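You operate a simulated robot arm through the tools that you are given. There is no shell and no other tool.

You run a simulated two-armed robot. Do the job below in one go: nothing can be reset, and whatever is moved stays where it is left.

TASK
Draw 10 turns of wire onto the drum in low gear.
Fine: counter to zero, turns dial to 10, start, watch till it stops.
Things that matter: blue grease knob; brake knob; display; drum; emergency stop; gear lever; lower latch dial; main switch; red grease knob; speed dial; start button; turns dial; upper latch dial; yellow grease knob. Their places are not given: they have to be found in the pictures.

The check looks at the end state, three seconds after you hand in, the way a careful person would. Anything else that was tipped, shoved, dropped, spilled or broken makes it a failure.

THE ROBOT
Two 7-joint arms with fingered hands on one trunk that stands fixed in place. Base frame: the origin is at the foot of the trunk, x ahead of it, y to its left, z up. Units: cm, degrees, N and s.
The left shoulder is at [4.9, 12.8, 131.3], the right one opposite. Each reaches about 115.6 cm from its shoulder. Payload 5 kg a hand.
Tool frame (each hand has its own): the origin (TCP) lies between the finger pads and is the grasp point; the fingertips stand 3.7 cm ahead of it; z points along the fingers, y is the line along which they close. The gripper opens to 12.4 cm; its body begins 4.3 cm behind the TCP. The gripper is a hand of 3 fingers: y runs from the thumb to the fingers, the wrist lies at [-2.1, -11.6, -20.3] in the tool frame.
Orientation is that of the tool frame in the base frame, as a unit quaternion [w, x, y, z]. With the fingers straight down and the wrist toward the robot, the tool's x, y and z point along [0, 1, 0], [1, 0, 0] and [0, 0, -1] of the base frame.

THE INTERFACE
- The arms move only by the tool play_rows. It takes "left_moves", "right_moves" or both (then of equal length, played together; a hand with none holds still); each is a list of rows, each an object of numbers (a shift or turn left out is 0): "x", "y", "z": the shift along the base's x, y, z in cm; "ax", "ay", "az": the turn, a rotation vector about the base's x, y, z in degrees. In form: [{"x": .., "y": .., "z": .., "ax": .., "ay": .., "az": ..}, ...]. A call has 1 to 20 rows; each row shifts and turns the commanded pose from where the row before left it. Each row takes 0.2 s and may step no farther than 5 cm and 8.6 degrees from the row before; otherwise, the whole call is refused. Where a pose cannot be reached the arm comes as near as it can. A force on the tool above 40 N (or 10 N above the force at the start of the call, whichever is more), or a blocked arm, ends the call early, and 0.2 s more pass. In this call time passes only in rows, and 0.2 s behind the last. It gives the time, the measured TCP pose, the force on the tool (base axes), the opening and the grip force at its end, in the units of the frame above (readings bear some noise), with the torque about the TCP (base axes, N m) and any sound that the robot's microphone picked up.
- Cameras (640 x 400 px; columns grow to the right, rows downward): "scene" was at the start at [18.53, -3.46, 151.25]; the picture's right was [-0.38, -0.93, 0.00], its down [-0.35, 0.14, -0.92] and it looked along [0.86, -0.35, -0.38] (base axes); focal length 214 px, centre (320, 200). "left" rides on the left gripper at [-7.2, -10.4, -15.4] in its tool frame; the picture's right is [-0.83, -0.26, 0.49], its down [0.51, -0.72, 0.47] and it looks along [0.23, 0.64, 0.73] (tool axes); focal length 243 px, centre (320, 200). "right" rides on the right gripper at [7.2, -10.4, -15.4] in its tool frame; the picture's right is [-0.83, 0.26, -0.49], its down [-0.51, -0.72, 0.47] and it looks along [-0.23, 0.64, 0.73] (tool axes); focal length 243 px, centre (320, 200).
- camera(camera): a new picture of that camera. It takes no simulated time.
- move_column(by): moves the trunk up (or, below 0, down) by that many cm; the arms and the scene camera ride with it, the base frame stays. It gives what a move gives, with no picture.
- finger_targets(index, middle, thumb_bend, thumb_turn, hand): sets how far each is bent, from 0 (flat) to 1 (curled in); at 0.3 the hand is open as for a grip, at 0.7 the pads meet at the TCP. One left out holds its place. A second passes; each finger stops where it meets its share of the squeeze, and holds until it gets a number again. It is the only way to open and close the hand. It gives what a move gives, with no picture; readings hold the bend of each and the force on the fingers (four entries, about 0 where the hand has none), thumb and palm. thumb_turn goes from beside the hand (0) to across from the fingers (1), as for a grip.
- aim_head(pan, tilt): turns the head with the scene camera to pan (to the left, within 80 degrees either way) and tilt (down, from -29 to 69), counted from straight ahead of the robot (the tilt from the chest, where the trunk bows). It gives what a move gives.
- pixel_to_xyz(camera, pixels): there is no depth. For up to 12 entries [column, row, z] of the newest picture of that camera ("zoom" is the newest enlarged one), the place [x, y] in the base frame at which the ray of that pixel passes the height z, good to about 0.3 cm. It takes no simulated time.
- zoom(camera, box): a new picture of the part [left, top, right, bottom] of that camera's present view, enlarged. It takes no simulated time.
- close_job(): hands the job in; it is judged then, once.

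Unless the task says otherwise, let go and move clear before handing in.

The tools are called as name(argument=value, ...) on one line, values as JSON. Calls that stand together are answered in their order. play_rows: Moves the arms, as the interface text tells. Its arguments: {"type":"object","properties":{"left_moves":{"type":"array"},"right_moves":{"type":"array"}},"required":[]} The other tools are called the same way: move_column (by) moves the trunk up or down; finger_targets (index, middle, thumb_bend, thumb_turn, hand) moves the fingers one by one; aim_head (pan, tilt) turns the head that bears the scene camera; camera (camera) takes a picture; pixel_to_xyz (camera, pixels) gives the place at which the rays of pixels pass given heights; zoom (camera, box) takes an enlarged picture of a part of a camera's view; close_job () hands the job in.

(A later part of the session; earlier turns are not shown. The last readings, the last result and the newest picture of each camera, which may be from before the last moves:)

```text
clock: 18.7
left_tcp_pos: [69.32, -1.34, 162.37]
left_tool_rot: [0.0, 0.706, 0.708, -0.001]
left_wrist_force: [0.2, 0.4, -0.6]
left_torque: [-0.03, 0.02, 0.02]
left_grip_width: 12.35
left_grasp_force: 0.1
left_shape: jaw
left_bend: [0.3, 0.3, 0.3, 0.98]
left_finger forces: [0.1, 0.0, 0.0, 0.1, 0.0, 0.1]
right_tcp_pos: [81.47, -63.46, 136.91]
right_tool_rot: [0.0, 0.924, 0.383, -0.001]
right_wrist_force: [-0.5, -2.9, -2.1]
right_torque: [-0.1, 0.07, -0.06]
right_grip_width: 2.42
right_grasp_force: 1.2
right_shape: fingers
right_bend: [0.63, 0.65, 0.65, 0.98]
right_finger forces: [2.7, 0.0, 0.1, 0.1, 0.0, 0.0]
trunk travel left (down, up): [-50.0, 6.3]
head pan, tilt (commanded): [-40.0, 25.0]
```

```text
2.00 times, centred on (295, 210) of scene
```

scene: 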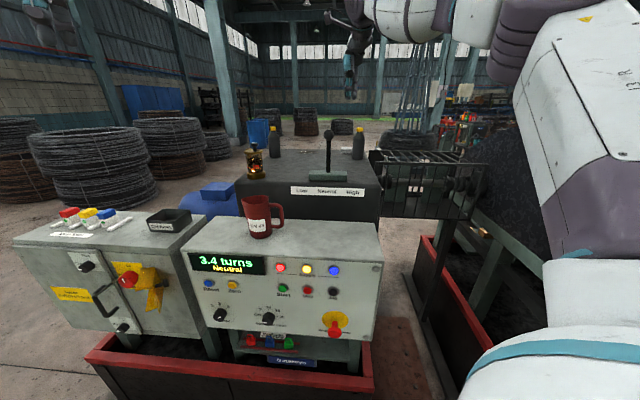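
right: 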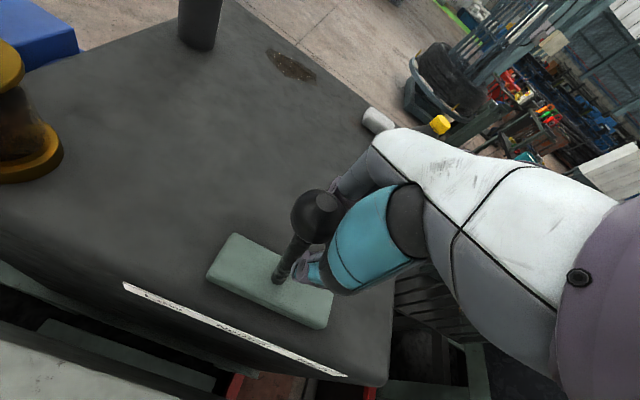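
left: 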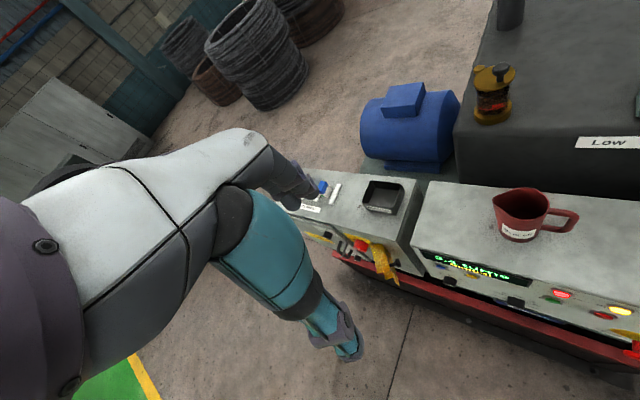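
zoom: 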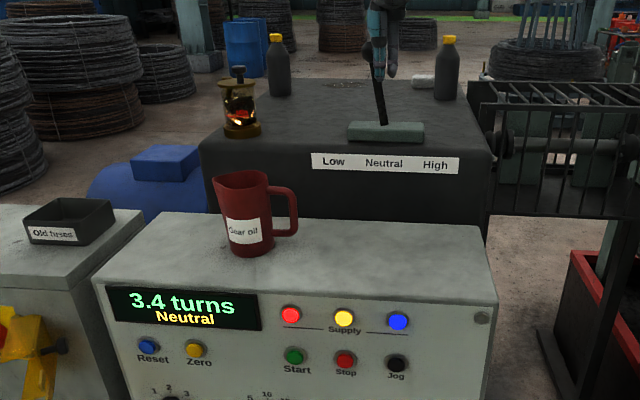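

The lever is tilting toward Low with only about 3 N, and the display still says Neutral. I'll keep pushing.

play_rows(right_moves=[{"x": 0.8, "y": 0.8}, {"x": 0.8, "y": 0.8}, {"x": 0.8, "y": 0.8}, {"x": 0.8, "y": 0.8}])

camera(camera="right")

zoom(camera="scene", box=[180, 110, 410, 310])

```text
clock: 19.7
left_tcp_pos: [69.34, -1.31, 162.43]
left_tool_rot: [0.0, 0.707, 0.707, 0.0]
left_wrist_force: [0.0, -0.5, 0.1]
left_torque: [0.01, 0.05, 0.03]
left_grip_width: 12.35
left_grasp_force: 0.1
left_shape: jaw
left_bend: [0.3, 0.3, 0.3, 0.98]
left_finger forces: [0.1, 0.0, 0.0, 0.0, 0.0, 0.1]
right_tcp_pos: [84.51, -60.61, 136.88]
right_tool_rot: [-0.001, 0.924, 0.382, 0.0]
right_wrist_force: [-1.3, -2.3, 1.6]
right_torque: [-0.07, 0.01, -0.01]
right_grip_width: 2.21
right_grasp_force: 0.9
right_shape: fingers
right_bend: [0.65, 0.65, 0.65, 0.98]
right_finger forces: [2.3, 0.0, 0.0, 0.0, 0.1, 0.1]
trunk travel left (down, up): [-50.0, 6.3]
head pan, tilt (commanded): [-40.0, 25.0]
```

```text
taken
```

right: 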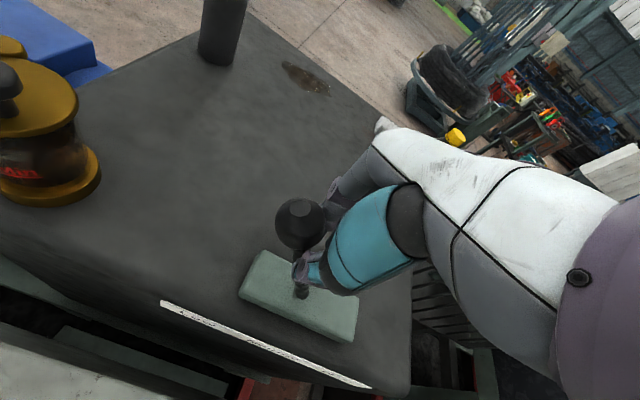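

```text
2.00 times, centred on (295, 210) of scene
```

zoom: 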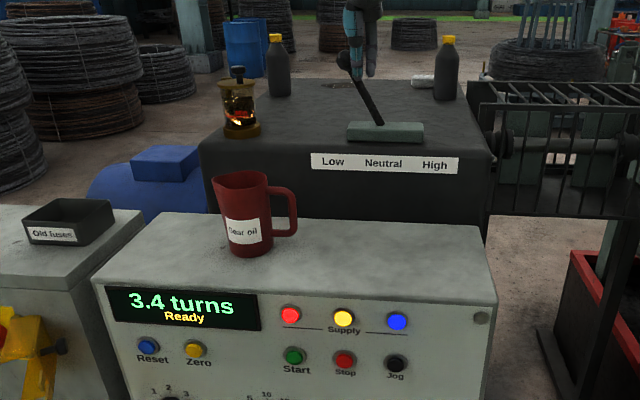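

The display now reads "Ready". I'll nudge a little more to make sure the lever is fully seated, watching the force.

play_rows(right_moves=[{"x": 0.6, "y": 0.6}, {"x": 0.5, "y": 0.5}])

zoom(camera="scene", box=[180, 110, 410, 310])

```text
clock: 20.3
left_tcp_pos: [69.29, -1.51, 162.43]
left_tool_rot: [0.0, 0.707, 0.708, 0.001]
left_wrist_force: [-0.8, 0.3, 0.1]
left_torque: [0.01, 0.01, 0.0]
left_grip_width: 12.37
left_grasp_force: 0.0
left_shape: jaw
left_bend: [0.3, 0.3, 0.3, 0.98]
left_finger forces: [0.0, 0.1, 0.0, 0.1, 0.0, 0.1]
right_tcp_pos: [85.6, -59.73, 136.77]
right_tool_rot: [0.0, 0.924, 0.382, -0.001]
right_wrist_force: [-3.1, -11.0, 0.4]
right_torque: [-0.09, 0.04, -0.23]
right_grip_width: 2.68
right_grasp_force: 4.7
right_shape: fingers
right_bend: [0.62, 0.65, 0.65, 0.98]
right_finger forces: [8.1, 0.0, 0.1, 0.0, 1.2, 0.1]
trunk travel left (down, up): [-50.0, 6.3]
head pan, tilt (commanded): [-40.0, 25.0]
```

```text
2.00 times, centred on (295, 210) of scene
```

zoom: 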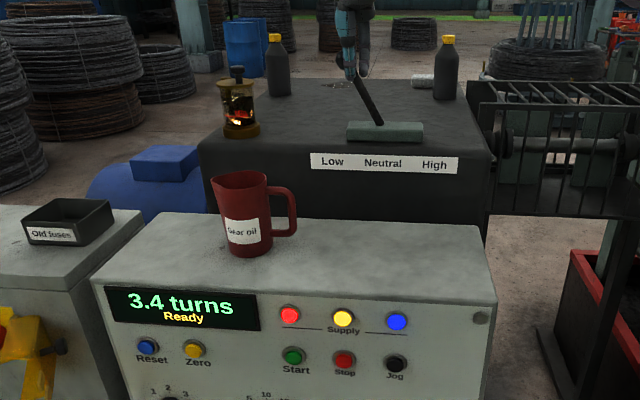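

Resistance rose to 11 N, so the lever is at its end stop and the display shows Ready. I'll back off and lift clear.

play_rows(right_moves=[{"x": -1.5, "y": -1.5}, {"x": -2, "y": -2}, {"x": -2, "y": -2}, {"z": 4}, {"z": 4}, {"z": 4}, {"z": 4}, {"z": 3}])

camera(camera="right")

zoom(camera="scene", box=[180, 110, 410, 310])

```text
clock: 22.1
left_tcp_pos: [69.4, -1.02, 162.29]
left_tool_rot: [0.001, 0.707, 0.708, -0.001]
left_wrist_force: [-0.1, 0.6, -0.1]
left_torque: [-0.03, -0.01, 0.01]
left_grip_width: 12.37
left_grasp_force: 0.1
left_shape: jaw
left_bend: [0.3, 0.3, 0.3, 0.98]
left_finger forces: [0.1, 0.1, 0.0, 0.0, 0.1, 0.1]
right_tcp_pos: [79.94, -64.5, 156.26]
right_tool_rot: [0.001, 0.924, 0.383, 0.0]
right_wrist_force: [-0.5, -0.1, -0.4]
right_torque: [-0.06, -0.04, -0.03]
right_grip_width: 2.2
right_grasp_force: 0.0
right_shape: fingers
right_bend: [0.65, 0.65, 0.65, 0.98]
right_finger forces: [0.0, 0.1, 0.0, 0.0, 0.0, 0.1]
trunk travel left (down, up): [-50.0, 6.3]
head pan, tilt (commanded): [-40.0, 25.0]
```

```text
taken
```

right: 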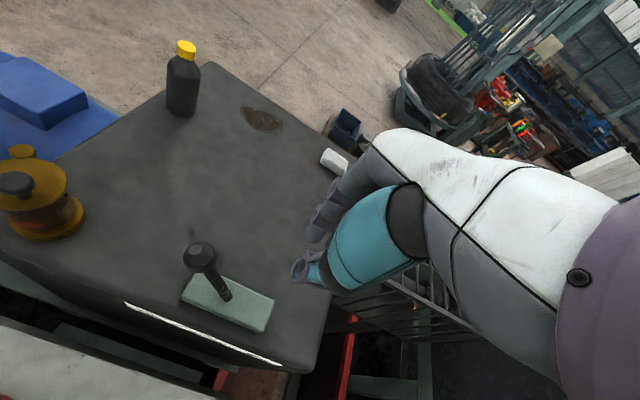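

```text
2.00 times, centred on (295, 210) of scene
```

zoom: 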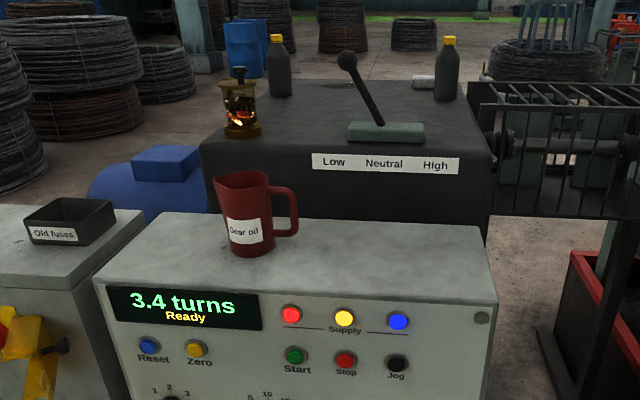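

The lever stays tilted at Low and the display says "Ready". Before touching the panel, I'll use this vantage point to look at the shaft guard and drum with the right camera, checking for a brake or grease problem.

play_rows(right_moves=[{"z": 2, "az": -8}, {"z": 2, "az": -8}, {"z": 2, "az": -8}, {"z": 2, "az": -8}, {"az": -8}, {"az": -8}])

camera(camera="right")

zoom(camera="right", box=[100, 60, 340, 260])

```text
clock: 23.5
left_tcp_pos: [69.95, -1.63, 161.91]
left_tool_rot: [-0.002, 0.706, 0.708, -0.001]
left_wrist_force: [0.8, -1.0, -1.1]
left_torque: [0.02, 0.08, -0.02]
left_grip_width: 12.38
left_grasp_force: 0.1
left_shape: jaw
left_bend: [0.3, 0.3, 0.3, 0.98]
left_finger forces: [0.0, 0.0, 0.0, 0.0, 0.0, 0.0]
right_tcp_pos: [77.05, -65.19, 159.42]
right_tool_rot: [-0.001, 1.0, -0.027, -0.002]
right_wrist_force: [0.3, -0.5, 0.1]
right_torque: [0.06, 0.03, -0.03]
right_grip_width: 2.18
right_grasp_force: 0.1
right_shape: fingers
right_bend: [0.65, 0.65, 0.65, 0.97]
right_finger forces: [0.0, 0.0, 0.0, 0.1, 0.0, 0.1]
right hand out of reach, approached as far as the arm can: row 3, 4, 5, 6
trunk travel left (down, up): [-50.0, 6.3]
head pan, tilt (commanded): [-40.0, 25.0]
```

```text
taken
```

right: 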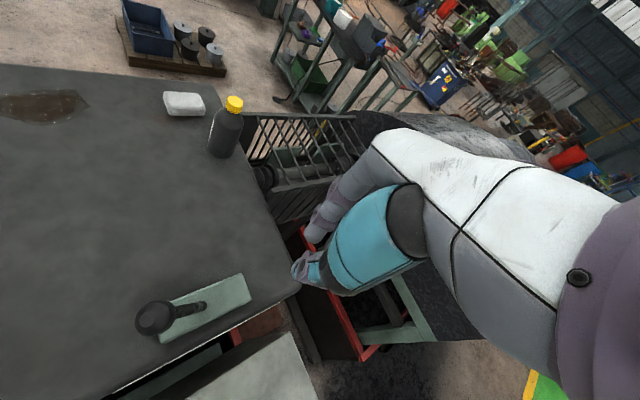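

```text
2.00 times, centred on (220, 160) of right
```

zoom: 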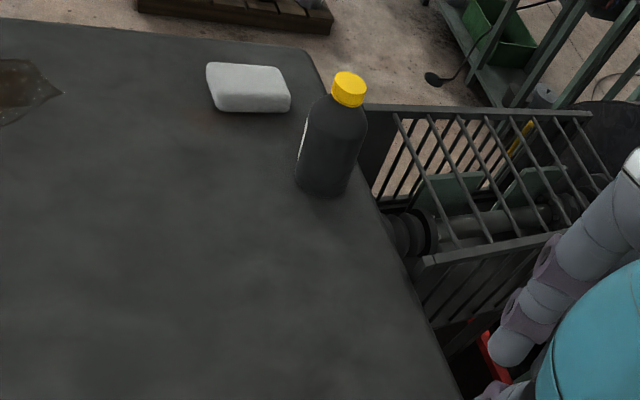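

Nothing abnormal shows at the shaft guard. I'll scan the rest of the surroundings with the head: left, straight ahead and steeply down.

aim_head(pan=20, tilt=30)

camera(camera="scene")

aim_head(pan=-45, tilt=60)

camera(camera="scene")

aim_head(pan=70, tilt=30)

camera(camera="scene")

```text
clock: 24.8
left_tcp_pos: [69.5, -1.3, 162.23]
left_tool_rot: [-0.001, 0.707, 0.707, 0.0]
left_wrist_force: [0.3, -0.3, -1.0]
left_torque: [-0.01, 0.01, -0.03]
left_grip_width: 12.39
left_grasp_force: 0.0
left_shape: jaw
left_bend: [0.3, 0.3, 0.3, 0.98]
left_finger forces: [0.0, 0.0, 0.0, 0.0, 0.0, 0.0]
right_tcp_pos: [76.56, -64.83, 159.88]
right_tool_rot: [-0.001, 1.0, -0.026, 0.0]
right_wrist_force: [0.2, 0.0, 0.2]
right_torque: [0.02, 0.02, 0.03]
right_grip_width: 2.16
right_grasp_force: 0.1
right_shape: fingers
right_bend: [0.65, 0.65, 0.65, 0.97]
right_finger forces: [0.0, 0.1, 0.1, 0.0, 0.0, 0.0]
trunk travel left (down, up): [-50.0, 6.3]
head pan, tilt (commanded): [20.0, 30.0]
```

```text
taken
```

scene: 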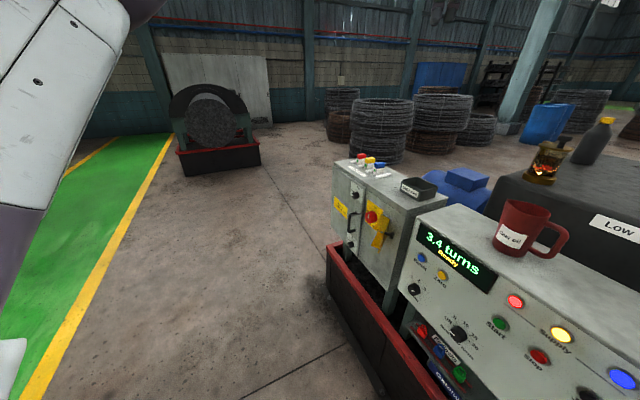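

```text
clock: 26.2
left_tcp_pos: [69.41, -1.28, 162.31]
left_tool_rot: [0.0, 0.707, 0.708, -0.001]
left_wrist_force: [-0.3, 0.6, 0.0]
left_torque: [0.01, -0.01, 0.0]
left_grip_width: 12.37
left_grasp_force: 0.0
left_shape: jaw
left_bend: [0.3, 0.3, 0.3, 0.98]
left_finger forces: [0.1, 0.0, 0.0, 0.0, 0.1, 0.0]
right_tcp_pos: [76.42, -64.89, 159.94]
right_tool_rot: [0.0, 1.0, -0.025, 0.001]
right_wrist_force: [-0.5, -0.5, 0.0]
right_torque: [0.0, -0.05, -0.04]
right_grip_width: 2.15
right_grasp_force: 0.0
right_shape: fingers
right_bend: [0.65, 0.65, 0.65, 0.97]
right_finger forces: [0.0, 0.0, 0.0, 0.0, 0.0, 0.0]
trunk travel left (down, up): [-50.0, 6.3]
head pan, tilt (commanded): [-45.0, 60.0]
```

```text
taken
```

scene: 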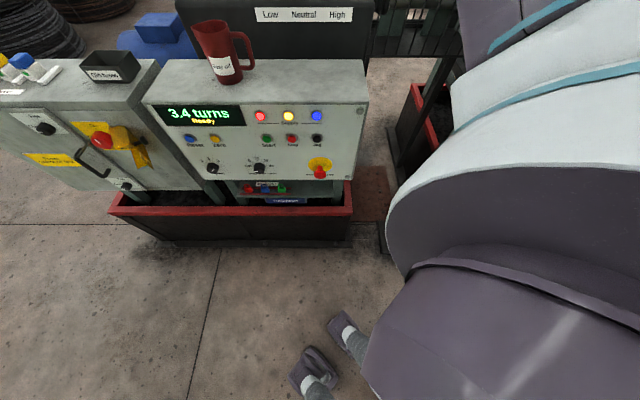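

```text
clock: 28.1
left_tcp_pos: [69.3, -1.1, 162.42]
left_tool_rot: [0.0, 0.707, 0.707, 0.0]
left_wrist_force: [0.3, -0.1, -0.1]
left_torque: [0.05, 0.01, -0.02]
left_grip_width: 12.39
left_grasp_force: 0.0
left_shape: jaw
left_bend: [0.3, 0.3, 0.3, 0.98]
left_finger forces: [0.1, 0.1, 0.0, 0.0, 0.0, 0.0]
right_tcp_pos: [76.41, -64.8, 160.04]
right_tool_rot: [0.0, 1.0, -0.026, 0.0]
right_wrist_force: [0.4, 0.3, -0.4]
right_torque: [-0.02, -0.02, 0.01]
right_grip_width: 2.18
right_grasp_force: 0.0
right_shape: fingers
right_bend: [0.65, 0.65, 0.65, 0.97]
right_finger forces: [0.1, 0.0, 0.1, 0.0, 0.1, 0.0]
trunk travel left (down, up): [-50.0, 6.3]
head pan, tilt (commanded): [70.0, 30.0]
```

```text
taken
```

scene: 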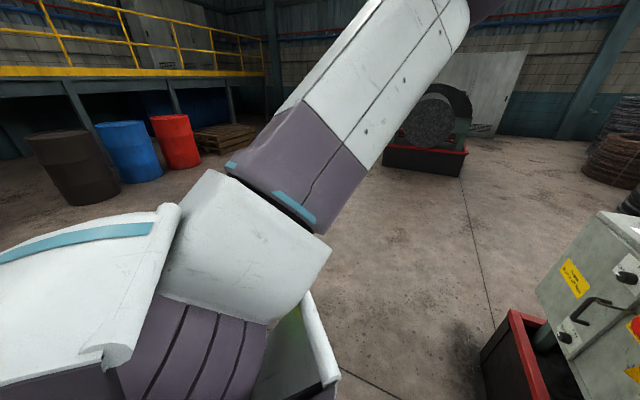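

No brake or grease trouble is visible anywhere, and the display reads "3.4 turns / Ready". I'll park the right arm back over the clear floor in front before lowering the trunk for panel work.

play_rows(right_moves=[{"x": -3.5, "y": 2, "az": 6}, {"x": -3.5, "y": 2, "az": 6}, {"x": -3.5, "y": 2, "az": 6}, {"x": -3.5, "y": 2, "az": 6}, {"x": -3.5, "y": 2, "az": 6}, {"x": -3.5, "y": 2, "az": 6}, {"x": -3.5, "y": 2, "az": 6}, {"x": -3.5, "y": 1, "az": 6}, {"x": -3.5, "y": 1, "az": 6}, {"x": -3.5, "y": 0, "az": 6}])

aim_head(pan=-30, tilt=35)

camera(camera="scene")

```text
clock: 30.3
left_tcp_pos: [69.16, -1.32, 162.38]
left_tool_rot: [0.001, 0.707, 0.708, 0.0]
left_wrist_force: [-0.8, 0.2, 0.2]
left_torque: [0.05, -0.02, 0.0]
left_grip_width: 12.38
left_grasp_force: 0.1
left_shape: jaw
left_bend: [0.3, 0.3, 0.3, 0.98]
left_finger forces: [0.1, 0.1, 0.1, 0.0, 0.1, 0.0]
right_tcp_pos: [41.31, -49.06, 160.0]
right_tool_rot: [0.0, 0.879, 0.477, 0.0]
right_wrist_force: [-0.5, 0.1, 0.2]
right_torque: [0.02, -0.02, -0.03]
right_grip_width: 2.18
right_grasp_force: 0.0
right_shape: fingers
right_bend: [0.65, 0.65, 0.65, 0.97]
right_finger forces: [0.1, 0.0, 0.0, 0.1, 0.0, 0.1]
trunk travel left (down, up): [-50.0, 6.3]
head pan, tilt (commanded): [70.0, 30.0]
```

```text
clock: 32.1
left_tcp_pos: [69.37, -1.23, 162.31]
left_tool_rot: [0.001, 0.707, 0.707, 0.0]
left_wrist_force: [0.4, -0.6, -0.4]
left_torque: [0.02, -0.01, -0.01]
left_grip_width: 12.37
left_grasp_force: 0.1
left_shape: jaw
left_bend: [0.3, 0.3, 0.3, 0.98]
left_finger forces: [0.1, 0.0, 0.1, 0.0, 0.0, 0.0]
right_tcp_pos: [41.53, -49.12, 159.9]
right_tool_rot: [0.0, 0.878, 0.478, 0.0]
right_wrist_force: [0.5, -0.5, -0.3]
right_torque: [0.03, -0.02, 0.0]
right_grip_width: 2.16
right_grasp_force: 0.0
right_shape: fingers
right_bend: [0.65, 0.65, 0.65, 0.97]
right_finger forces: [0.1, 0.0, 0.0, 0.0, 0.0, 0.0]
trunk travel left (down, up): [-50.0, 6.3]
head pan, tilt (commanded): [-30.0, 35.0]
```

```text
taken
```

scene: 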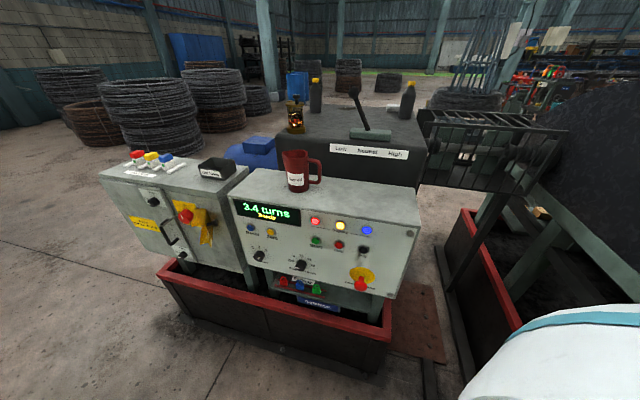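

The right arm is parked at (41.5,-49,160) and the view of the panel is clear. I'll bring the left hand back to clear space, yaw it to face the panel, then lower the trunk 25 cm.

play_rows(left_moves=[{"x": -3, "y": 0.7, "az": -7.5}, {"x": -3, "y": 0.7, "az": -7.5}, {"x": -3, "y": 0.7, "az": -7.5}, {"x": -3, "y": 0.7, "az": -7.5}, {"x": -3, "y": 0.7, "az": -7.5}, {"x": -3, "y": 0.7, "az": -7.5}, {"x": -3, "y": 0.7}])

move_column(by=-25)

camera(camera="scene")

camera(camera="left")

```text
clock: 33.7
left_tcp_pos: [48.34, 3.57, 162.4]
left_tool_rot: [0.0, 0.924, 0.382, 0.0]
left_wrist_force: [0.2, 0.3, 0.7]
left_torque: [-0.03, -0.05, -0.02]
left_grip_width: 12.37
left_grasp_force: 0.1
left_shape: jaw
left_bend: [0.3, 0.3, 0.3, 0.98]
left_finger forces: [0.0, 0.1, 0.1, 0.0, 0.1, 0.0]
right_tcp_pos: [41.32, -48.98, 160.0]
right_tool_rot: [0.001, 0.879, 0.477, 0.0]
right_wrist_force: [0.5, -0.4, 0.7]
right_torque: [0.03, -0.01, -0.01]
right_grip_width: 2.18
right_grasp_force: 0.1
right_shape: fingers
right_bend: [0.65, 0.65, 0.65, 0.97]
right_finger forces: [0.0, 0.0, 0.0, 0.1, 0.0, 0.0]
trunk travel left (down, up): [-50.0, 6.3]
head pan, tilt (commanded): [-30.0, 35.0]
```

```text
clock: 36.2
left_tcp_pos: [48.31, 3.72, 137.45]
left_tool_rot: [0.001, 0.924, 0.382, 0.0]
left_wrist_force: [-1.0, 0.4, -0.9]
left_torque: [0.02, 0.04, 0.01]
left_grip_width: 12.36
left_grasp_force: 0.1
left_shape: jaw
left_bend: [0.3, 0.3, 0.3, 0.98]
left_finger forces: [0.0, 0.1, 0.1, 0.0, 0.0, 0.1]
right_tcp_pos: [41.39, -48.83, 134.9]
right_tool_rot: [0.0, 0.879, 0.477, 0.0]
right_wrist_force: [0.5, -0.2, 0.4]
right_torque: [0.02, -0.04, -0.02]
right_grip_width: 2.16
right_grasp_force: 0.0
right_shape: fingers
right_bend: [0.65, 0.65, 0.65, 0.97]
right_finger forces: [0.0, 0.0, 0.0, 0.0, 0.0, 0.0]
trunk travel left (down, up): [-25.0, 31.3]
head pan, tilt (commanded): [-30.0, 35.0]
```

```text
taken
```

scene: 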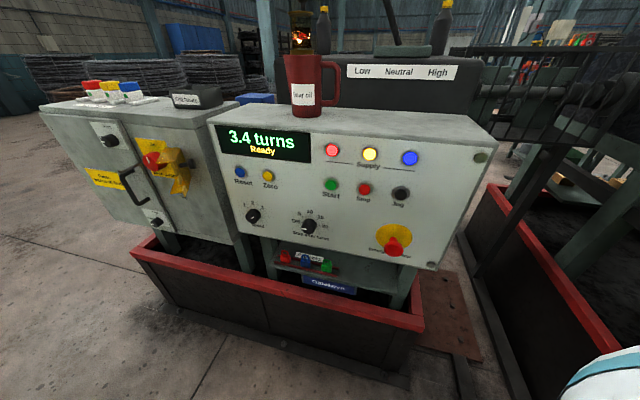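

```text
taken
```

left: 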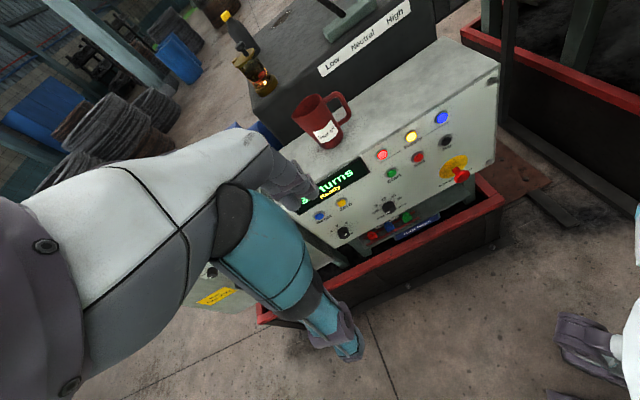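

Both views of the panel are good now. I'll zoom to read the turns and speed dials exactly.

zoom(camera="scene", box=[225, 180, 345, 255])

zoom(camera="left", box=[290, 150, 490, 275])

zoom(camera="scene", box=[205, 115, 365, 215])

```text
5.33 times, centred on (285, 218) of scene
```

zoom: 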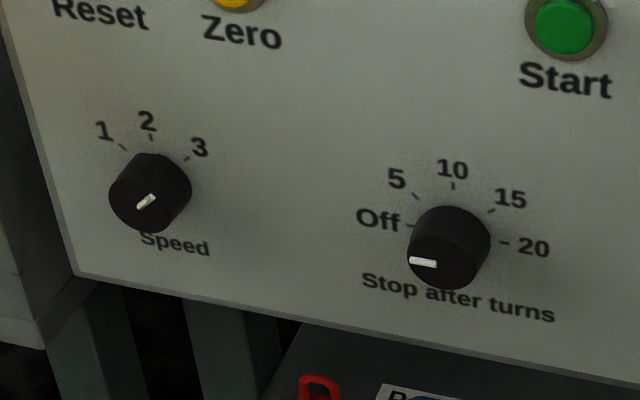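

```text
3.20 times, centred on (390, 212) of left
```

zoom: 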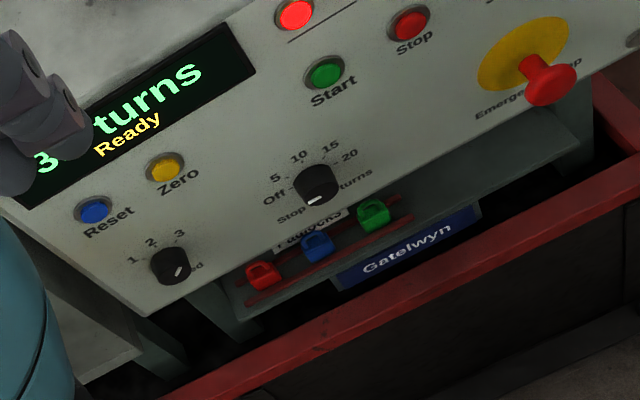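

```text
4.00 times, centred on (285, 165) of scene
```

zoom: 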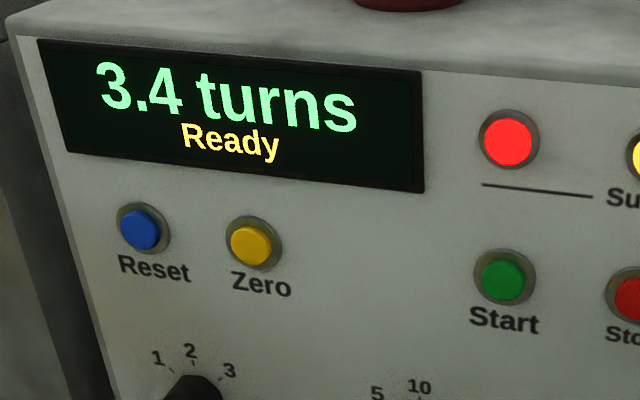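

The turns dial pointer is at "Off" (mark pointing left), so 10 is a 90° clockwise turn. The speed dial points at 3 and I'll leave it. I'll pitch the left hand to point at the panel and move it to a standoff in front of Zero.

play_rows(left_moves=[{"x": 1.4, "y": -0.9, "z": -3.4, "ax": -5.78, "ay": -5.78}, {"x": 1.4, "y": -0.9, "z": -3.4, "ax": -5.78, "ay": -5.78}, {"x": 1.4, "y": -0.9, "z": -3.4, "ax": -5.78, "ay": -5.78}, {"x": 1.4, "y": -0.9, "z": -3.4, "ax": -5.78, "ay": -5.78}, {"x": 1.4, "y": -0.9, "z": -3.4, "ax": -5.78, "ay": -5.78}, {"x": 1.4, "y": -0.9, "z": -3.4, "ax": -5.78, "ay": -5.78}])

camera(camera="scene")

camera(camera="left")

```text
clock: 37.6
left_tcp_pos: [56.76, -1.89, 116.84]
left_tool_rot: [0.384, 0.841, 0.347, 0.158]
left_wrist_force: [0.6, 0.5, 0.2]
left_torque: [-0.02, 0.02, -0.04]
left_grip_width: 12.39
left_grasp_force: 0.1
left_shape: jaw
left_bend: [0.3, 0.3, 0.3, 0.98]
left_finger forces: [0.0, 0.0, 0.0, 0.0, 0.0, 0.0]
right_tcp_pos: [41.63, -48.74, 134.95]
right_tool_rot: [0.001, 0.879, 0.477, -0.001]
right_wrist_force: [1.4, -0.4, -0.2]
right_torque: [0.01, 0.05, -0.02]
right_grip_width: 2.17
right_grasp_force: 0.0
right_shape: fingers
right_bend: [0.65, 0.65, 0.65, 0.97]
right_finger forces: [0.0, 0.0, 0.0, 0.0, 0.0, 0.0]
trunk travel left (down, up): [-25.0, 31.3]
head pan, tilt (commanded): [-30.0, 35.0]
```

```text
taken
```

scene: 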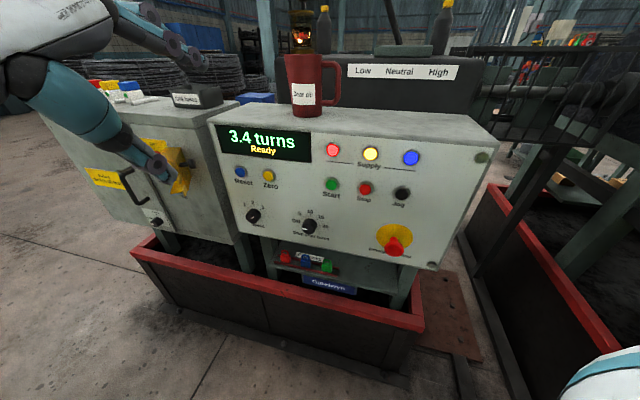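

```text
taken
```

left: 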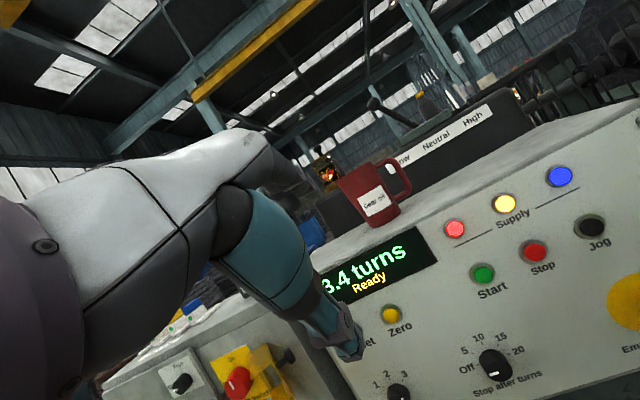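

The hand is turning as planned, with fingers on top and thumb below. I'll continue the pitch until it faces the panel squarely.

play_rows(left_moves=[{"x": 1, "y": -0.6, "z": -3.2, "ax": -5.78, "ay": -5.78}, {"x": 1, "y": -0.6, "z": -3.2, "ax": -5.78, "ay": -5.78}, {"x": 1, "y": -0.6, "z": -3.2, "ax": -5.78, "ay": -5.78}, {"x": 1, "y": -0.6, "z": -3.2, "ax": -5.78, "ay": -5.78}, {"x": 1, "y": -0.6, "z": -3.2, "ax": -5.78, "ay": -5.78}])

finger_targets(hand="left", index=0.6, middle=1.0, thumb_bend=1.0, thumb_turn=0.3)

camera(camera="scene")

camera(camera="left")

camera(camera="right")

```text
clock: 38.8
left_tcp_pos: [63.29, -4.96, 101.38]
left_tool_rot: [0.652, 0.654, 0.271, 0.271]
left_wrist_force: [0.2, 0.6, 1.0]
left_torque: [-0.01, -0.07, 0.0]
left_grip_width: 12.42
left_grasp_force: 0.0
left_shape: jaw
left_bend: [0.3, 0.3, 0.3, 0.98]
left_finger forces: [0.0, 0.0, 0.0, 0.0, 0.1, 0.0]
left hand out of reach, approached as far as the arm can: row 1
right_tcp_pos: [41.49, -48.96, 134.89]
right_tool_rot: [0.0, 0.879, 0.477, 0.0]
right_wrist_force: [-0.5, -0.6, 0.1]
right_torque: [0.05, 0.0, -0.02]
right_grip_width: 2.15
right_grasp_force: 0.0
right_shape: fingers
right_bend: [0.65, 0.65, 0.65, 0.97]
right_finger forces: [0.0, 0.0, 0.1, 0.0, 0.0, 0.1]
trunk travel left (down, up): [-25.0, 31.3]
head pan, tilt (commanded): [-30.0, 35.0]
```

```text
clock: 39.8
left_tcp_pos: [63.39, -5.04, 101.36]
left_tool_rot: [0.653, 0.654, 0.27, 0.27]
left_wrist_force: [-0.3, -0.1, -0.3]
left_torque: [0.02, -0.03, 0.0]
left_grip_width: 6.02
left_grasp_force: 0.1
left_shape: fingers
left_bend: [0.6, 1.0, 1.0, 0.31]
left_finger forces: [0.0, 0.1, 0.0, 0.0, 0.0, 0.0]
right_tcp_pos: [41.55, -48.87, 134.85]
right_tool_rot: [0.0, 0.879, 0.478, -0.001]
right_wrist_force: [-0.4, 0.2, -0.7]
right_torque: [-0.01, 0.0, 0.03]
right_grip_width: 2.14
right_grasp_force: 0.0
right_shape: fingers
right_bend: [0.65, 0.65, 0.65, 0.97]
right_finger forces: [0.0, 0.1, 0.0, 0.0, 0.1, 0.0]
trunk travel left (down, up): [-25.0, 31.3]
head pan, tilt (commanded): [-30.0, 35.0]
```

```text
taken
```

scene: 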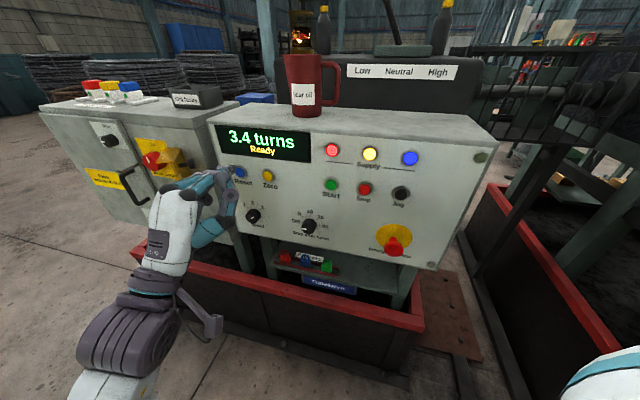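

```text
taken
```

left: 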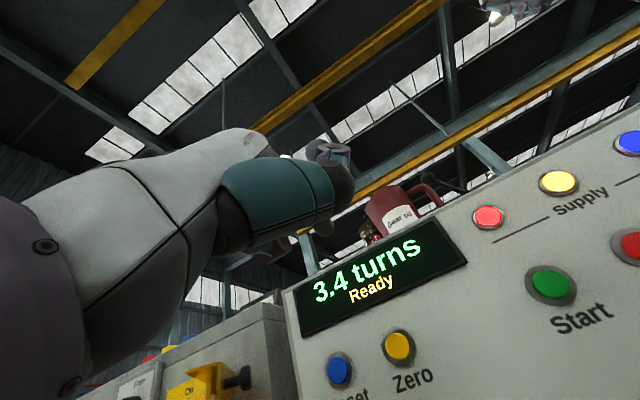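

```text
taken
```

right: 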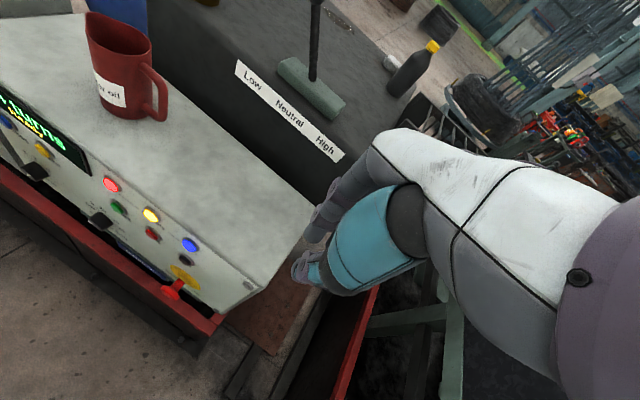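

The left hand is in front of the panel's left side. I'll zoom in on it to see the finger shape.

zoom(camera="scene", box=[130, 130, 290, 290])

zoom(camera="left", box=[180, 90, 400, 290])

```text
2.50 times, centred on (210, 210) of scene
```

zoom: 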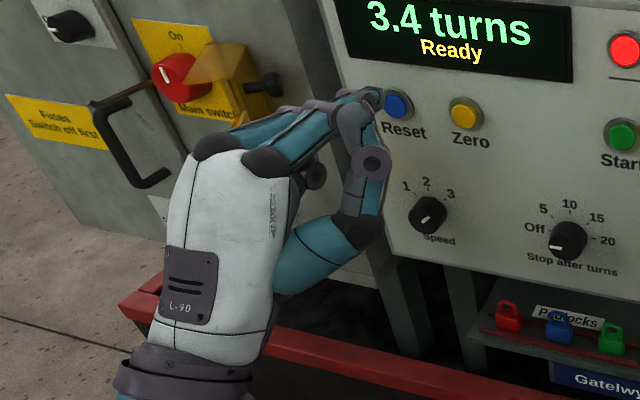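

```text
2.00 times, centred on (290, 190) of left
```

zoom: 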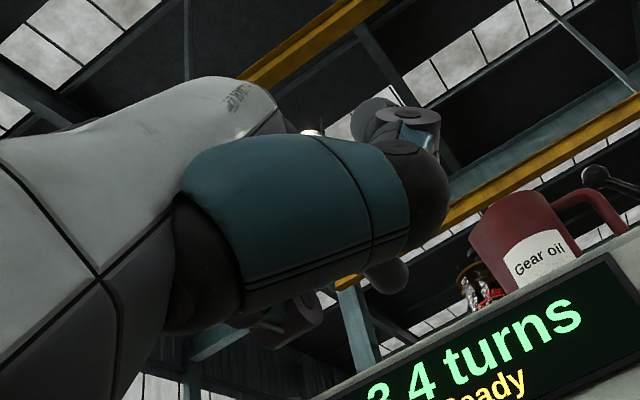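

In the zoom the thumb (teal, 320,255) curls up nearly as far forward as the index tip (372,97). I'll move the thumb to the side and extend the index more so that only its tip leads.

finger_targets(hand="left", index=0.45, middle=1.0, thumb_bend=0.6, thumb_turn=0.0)

zoom(camera="scene", box=[130, 130, 290, 290])

camera(camera="left")

```text
clock: 40.8
left_tcp_pos: [63.27, -5.07, 101.41]
left_tool_rot: [0.653, 0.654, 0.271, 0.27]
left_wrist_force: [0.4, 0.0, 0.0]
left_torque: [0.03, 0.0, -0.02]
left_grip_width: 13.35
left_grasp_force: 0.0
left_shape: fingers
left_bend: [0.45, 1.0, 0.6, 0.0]
left_finger forces: [0.1, 0.0, 0.0, 0.0, 0.0, 0.0]
right_tcp_pos: [41.46, -48.88, 134.94]
right_tool_rot: [0.0, 0.879, 0.478, 0.0]
right_wrist_force: [0.3, 0.5, -0.7]
right_torque: [-0.01, -0.02, 0.04]
right_grip_width: 2.16
right_grasp_force: 0.0
right_shape: fingers
right_bend: [0.65, 0.65, 0.65, 0.97]
right_finger forces: [0.0, 0.1, 0.0, 0.1, 0.1, 0.0]
trunk travel left (down, up): [-25.0, 31.3]
head pan, tilt (commanded): [-30.0, 35.0]
```

```text
2.50 times, centred on (210, 210) of scene
```

zoom: 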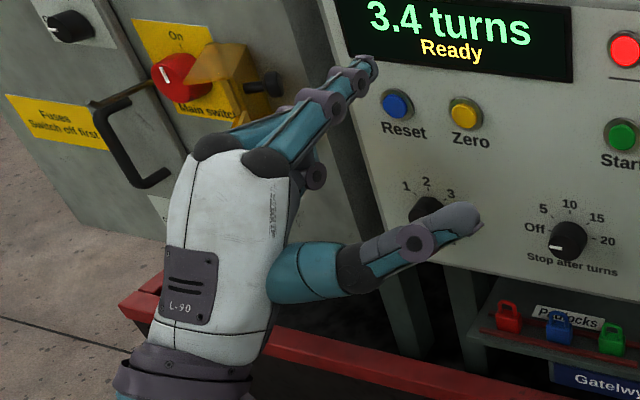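

```text
taken
```

left: 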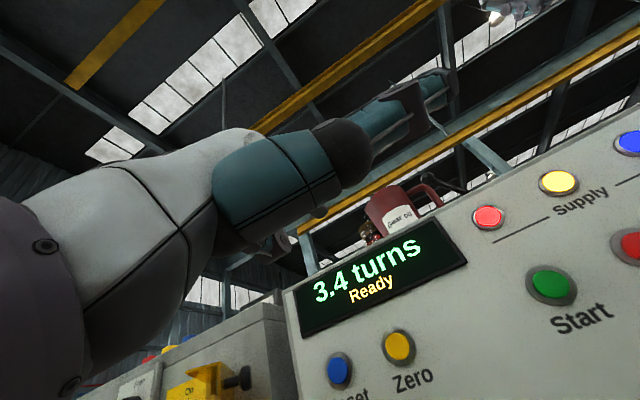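

Now the index points forward with its tip at zoom (365,68) while the thumb sticks out sideways. To measure the fingertip accurately I want a side view, so I'll yaw the right hand so its camera looks across the panel front.

play_rows(right_moves=[{"x": -1, "az": 7.8}, {"x": -1, "az": 7.8}, {"x": -1, "az": 7.8}, {"x": -1, "az": 7.8}, {"x": -1, "az": 7.8}, {"x": -1, "az": 7.8}, {"x": -1, "az": 7.8}, {"x": -1, "az": 7.8}, {"az": 7.8}, {"az": 7.8}])

camera(camera="right")

camera(camera="scene")

```text
clock: 43.0
left_tcp_pos: [63.29, -5.11, 101.43]
left_tool_rot: [0.653, 0.654, 0.27, 0.27]
left_wrist_force: [0.0, 0.0, -0.8]
left_torque: [0.0, 0.02, 0.0]
left_grip_width: 13.39
left_grasp_force: 0.2
left_shape: fingers
left_bend: [0.45, 1.0, 0.6, 0.0]
left_finger forces: [0.0, 0.0, 0.0, 0.1, 0.1, 0.0]
right_tcp_pos: [33.4, -48.85, 134.97]
right_tool_rot: [0.001, 0.382, 0.924, 0.0]
right_wrist_force: [0.3, 0.1, 0.3]
right_torque: [0.0, -0.01, 0.0]
right_grip_width: 2.16
right_grasp_force: 0.0
right_shape: fingers
right_bend: [0.65, 0.65, 0.65, 0.97]
right_finger forces: [0.0, 0.1, 0.1, 0.0, 0.0, 0.0]
trunk travel left (down, up): [-25.0, 31.3]
head pan, tilt (commanded): [-30.0, 35.0]
```

```text
taken
```

right: 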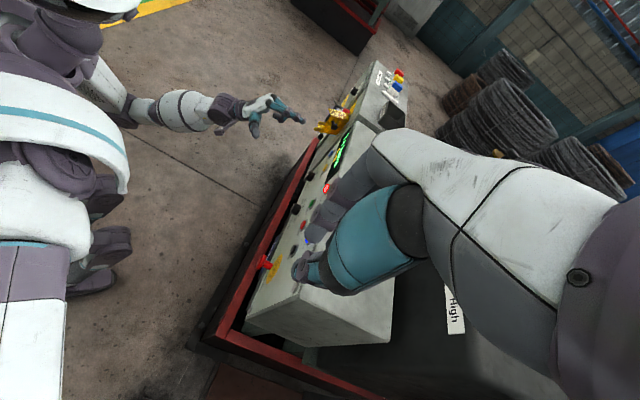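

```text
taken
```

scene: 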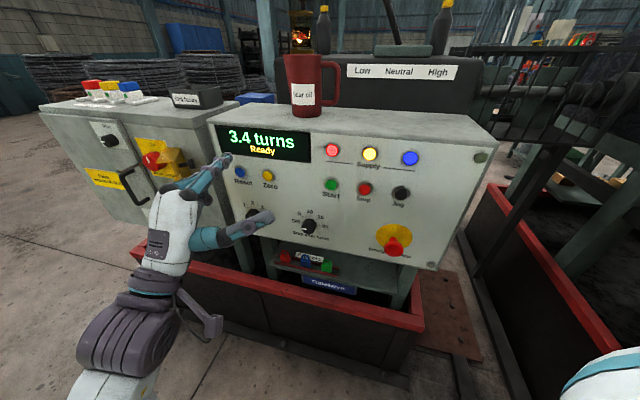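

The right camera now sees the left hand from the side, around (265,110), with the panel edge to its right. I'll zoom there.

zoom(camera="right", box=[200, 60, 360, 160])

pixel_to_xyz(camera="scene", pixels=[[227, 156, 95], [227, 156, 110], [271, 216, 90], [271, 216, 105]])

```text
4.00 times, centred on (280, 110) of right
```

zoom: 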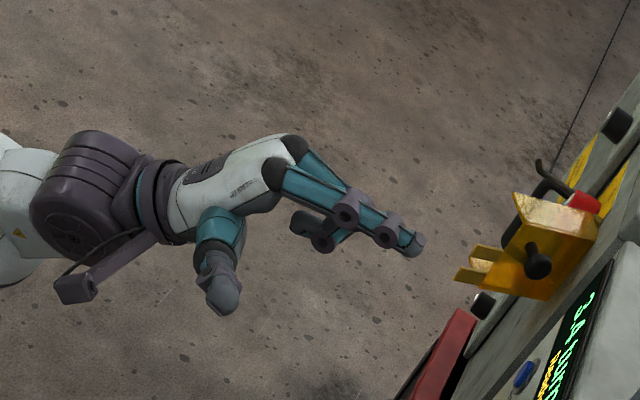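

```text
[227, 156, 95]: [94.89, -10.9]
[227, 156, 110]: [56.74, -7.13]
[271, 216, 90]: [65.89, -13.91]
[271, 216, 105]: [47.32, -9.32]
```

The side view confirms that the index tip (zoom 418,245) leads well ahead of the thumb and the curled middle finger. I'll triangulate the tip from both views.

pixel_to_xyz(camera="zoom", pixels=[[420, 246, 95], [420, 246, 110], [222, 300, 90], [222, 300, 105], [527, 372, 90], [527, 372, 100]])

zoom(camera="scene", box=[180, 130, 300, 205])

```text
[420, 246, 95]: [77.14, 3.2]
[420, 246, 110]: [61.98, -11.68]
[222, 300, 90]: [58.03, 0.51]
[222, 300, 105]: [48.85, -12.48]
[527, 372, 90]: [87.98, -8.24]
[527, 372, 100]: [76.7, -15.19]
```

```text
5.33 times, centred on (240, 168) of scene
```

zoom: 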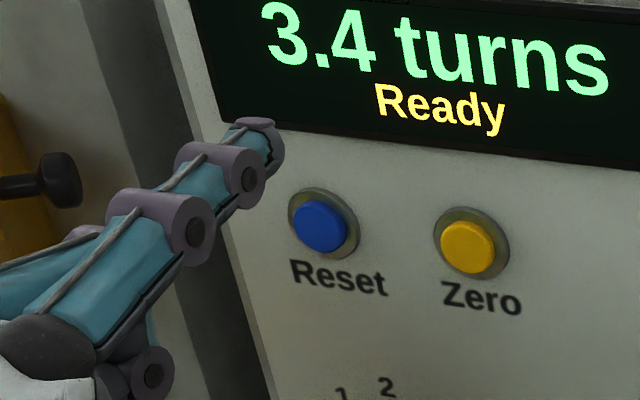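

I'll get the scene rays for the fingertip pad (272,140), Reset (322,225) and Zero (469,247) from this zoom.

pixel_to_xyz(camera="zoom", pixels=[[272, 142, 95], [272, 142, 110], [322, 226, 90], [322, 226, 100], [469, 247, 90], [469, 247, 100]])

zoom(camera="right", box=[260, 90, 360, 190])

```text
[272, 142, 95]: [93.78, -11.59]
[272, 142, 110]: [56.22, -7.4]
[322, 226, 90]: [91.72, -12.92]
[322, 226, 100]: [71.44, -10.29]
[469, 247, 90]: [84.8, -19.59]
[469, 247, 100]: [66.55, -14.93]
```

```text
4.00 times, centred on (310, 140) of right
```

zoom: 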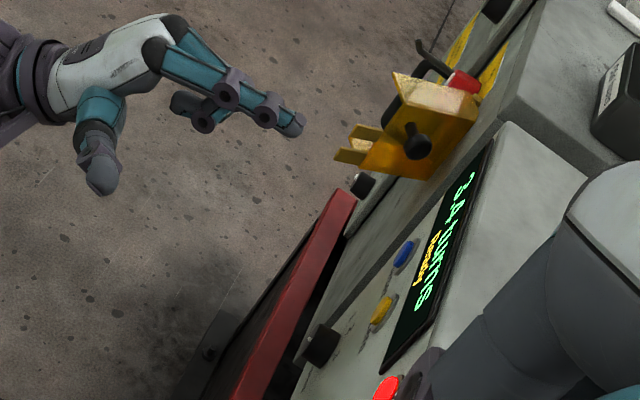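

The fingertip comes out at about (65.4,-8.3,106.4), which is (-0.8, 5.0, 3.8) in the tool frame. I'll refine the Zero and Reset positions with this right zoom.

pixel_to_xyz(camera="zoom", pixels=[[381, 311, 90], [381, 311, 100], [404, 253, 90], [404, 253, 100], [320, 347, 75], [320, 347, 85], [386, 388, 95], [386, 388, 105], [300, 126, 100], [300, 126, 110]])

zoom(camera="scene", box=[240, 160, 360, 250])

```text
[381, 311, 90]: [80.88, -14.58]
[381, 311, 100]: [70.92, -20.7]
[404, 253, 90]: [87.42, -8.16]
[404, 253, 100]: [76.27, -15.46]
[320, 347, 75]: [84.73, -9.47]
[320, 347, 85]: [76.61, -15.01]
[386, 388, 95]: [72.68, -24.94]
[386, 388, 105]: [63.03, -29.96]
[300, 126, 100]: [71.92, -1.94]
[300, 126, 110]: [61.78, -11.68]
```

```text
4.44 times, centred on (300, 205) of scene
```

zoom: 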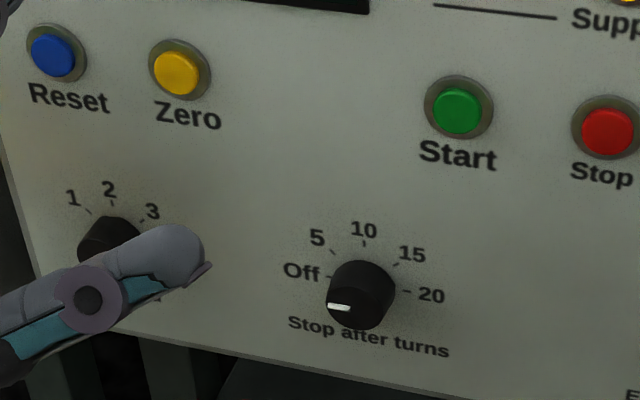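

Zero is confirmed at (76.2,-17.4,94.7), with the thumb tip 9 cm behind the index tip, so it's clear. I'll bring the index tip to 6 cm in front of Zero.

play_rows(left_moves=[{"x": 1.6, "y": -1.2, "z": -3}, {"x": 1.6, "y": -1.2, "z": -3}, {"x": 1.6, "y": -1.2, "z": -3}, {"x": 1.7, "y": -1.2, "z": -2.7}])

zoom(camera="scene", box=[190, 120, 350, 220])

zoom(camera="right", box=[260, 90, 360, 190])

```text
clock: 44.0
left_tcp_pos: [69.92, -9.73, 89.76]
left_tool_rot: [0.653, 0.654, 0.271, 0.27]
left_wrist_force: [-0.1, -0.5, 0.1]
left_torque: [0.0, -0.02, -0.02]
left_grip_width: 13.41
left_grasp_force: 0.1
left_shape: fingers
left_bend: [0.45, 1.0, 0.6, 0.0]
left_finger forces: [0.1, 0.1, 0.0, 0.0, 0.0, 0.0]
right_tcp_pos: [33.6, -49.02, 134.86]
right_tool_rot: [0.0, 0.383, 0.924, 0.0]
right_wrist_force: [0.3, -0.1, -0.2]
right_torque: [0.0, 0.0, 0.0]
right_grip_width: 2.18
right_grasp_force: 0.1
right_shape: fingers
right_bend: [0.65, 0.65, 0.65, 0.97]
right_finger forces: [0.0, 0.0, 0.0, 0.0, 0.0, 0.0]
trunk travel left (down, up): [-25.0, 31.3]
head pan, tilt (commanded): [-30.0, 35.0]
```

```text
4.00 times, centred on (270, 170) of scene
```

zoom: 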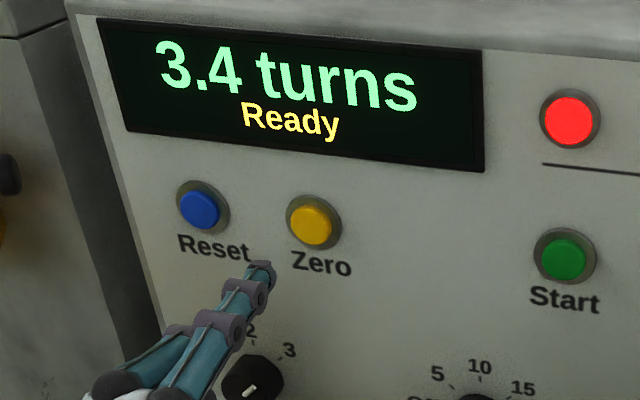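

```text
4.00 times, centred on (310, 140) of right
```

zoom: 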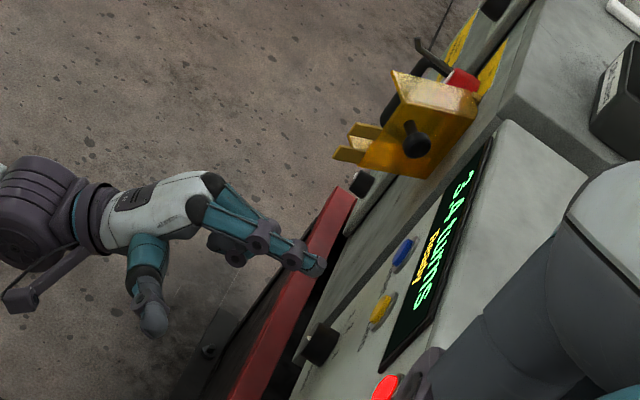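

The fingertip is at scene zoom (265,272) and right zoom (320,266). I'll verify its 3D position before pressing.

pixel_to_xyz(camera="zoom", pixels=[[320, 268, 90], [320, 268, 100]])

pixel_to_xyz(camera="scene", pixels=[[256.5, 188, 90], [256.5, 188, 100], [268, 176.5, 90], [268, 176.5, 100]])

```text
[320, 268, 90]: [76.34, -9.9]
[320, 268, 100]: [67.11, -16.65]
```

```text
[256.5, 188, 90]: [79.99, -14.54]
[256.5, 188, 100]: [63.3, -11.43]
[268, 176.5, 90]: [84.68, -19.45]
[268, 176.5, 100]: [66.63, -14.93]
```

The tip is at (71.9,-13.1,94.8), exactly on the line to Zero. I'll advance along the panel normal, slowing near contact.

play_rows(left_moves=[{"x": 1.06, "y": -1.06}, {"x": 1.06, "y": -1.06}, {"x": 1.06, "y": -1.06}, {"x": 0.4, "y": -0.4}, {"x": 0.4, "y": -0.4}])

zoom(camera="scene", box=[190, 120, 350, 220])

```text
clock: 45.2
left_tcp_pos: [73.83, -13.93, 89.76]
left_tool_rot: [0.653, 0.654, 0.271, 0.27]
left_wrist_force: [-0.3, 0.6, 0.2]
left_torque: [0.02, 0.01, 0.0]
left_grip_width: 13.4
left_grasp_force: 0.2
left_shape: fingers
left_bend: [0.45, 1.0, 0.6, 0.0]
left_finger forces: [0.1, 0.1, 0.1, 0.0, 0.1, 0.0]
right_tcp_pos: [33.56, -48.87, 134.95]
right_tool_rot: [0.0, 0.383, 0.924, 0.0]
right_wrist_force: [0.1, 0.0, -0.4]
right_torque: [0.05, 0.01, -0.02]
right_grip_width: 2.18
right_grasp_force: 0.0
right_shape: fingers
right_bend: [0.65, 0.65, 0.65, 0.97]
right_finger forces: [0.0, 0.1, 0.1, 0.0, 0.1, 0.0]
trunk travel left (down, up): [-25.0, 31.3]
head pan, tilt (commanded): [-30.0, 35.0]
```

```text
4.00 times, centred on (270, 170) of scene
```

zoom: 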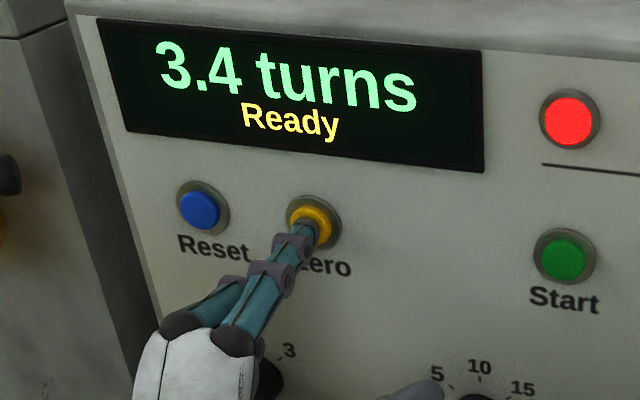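

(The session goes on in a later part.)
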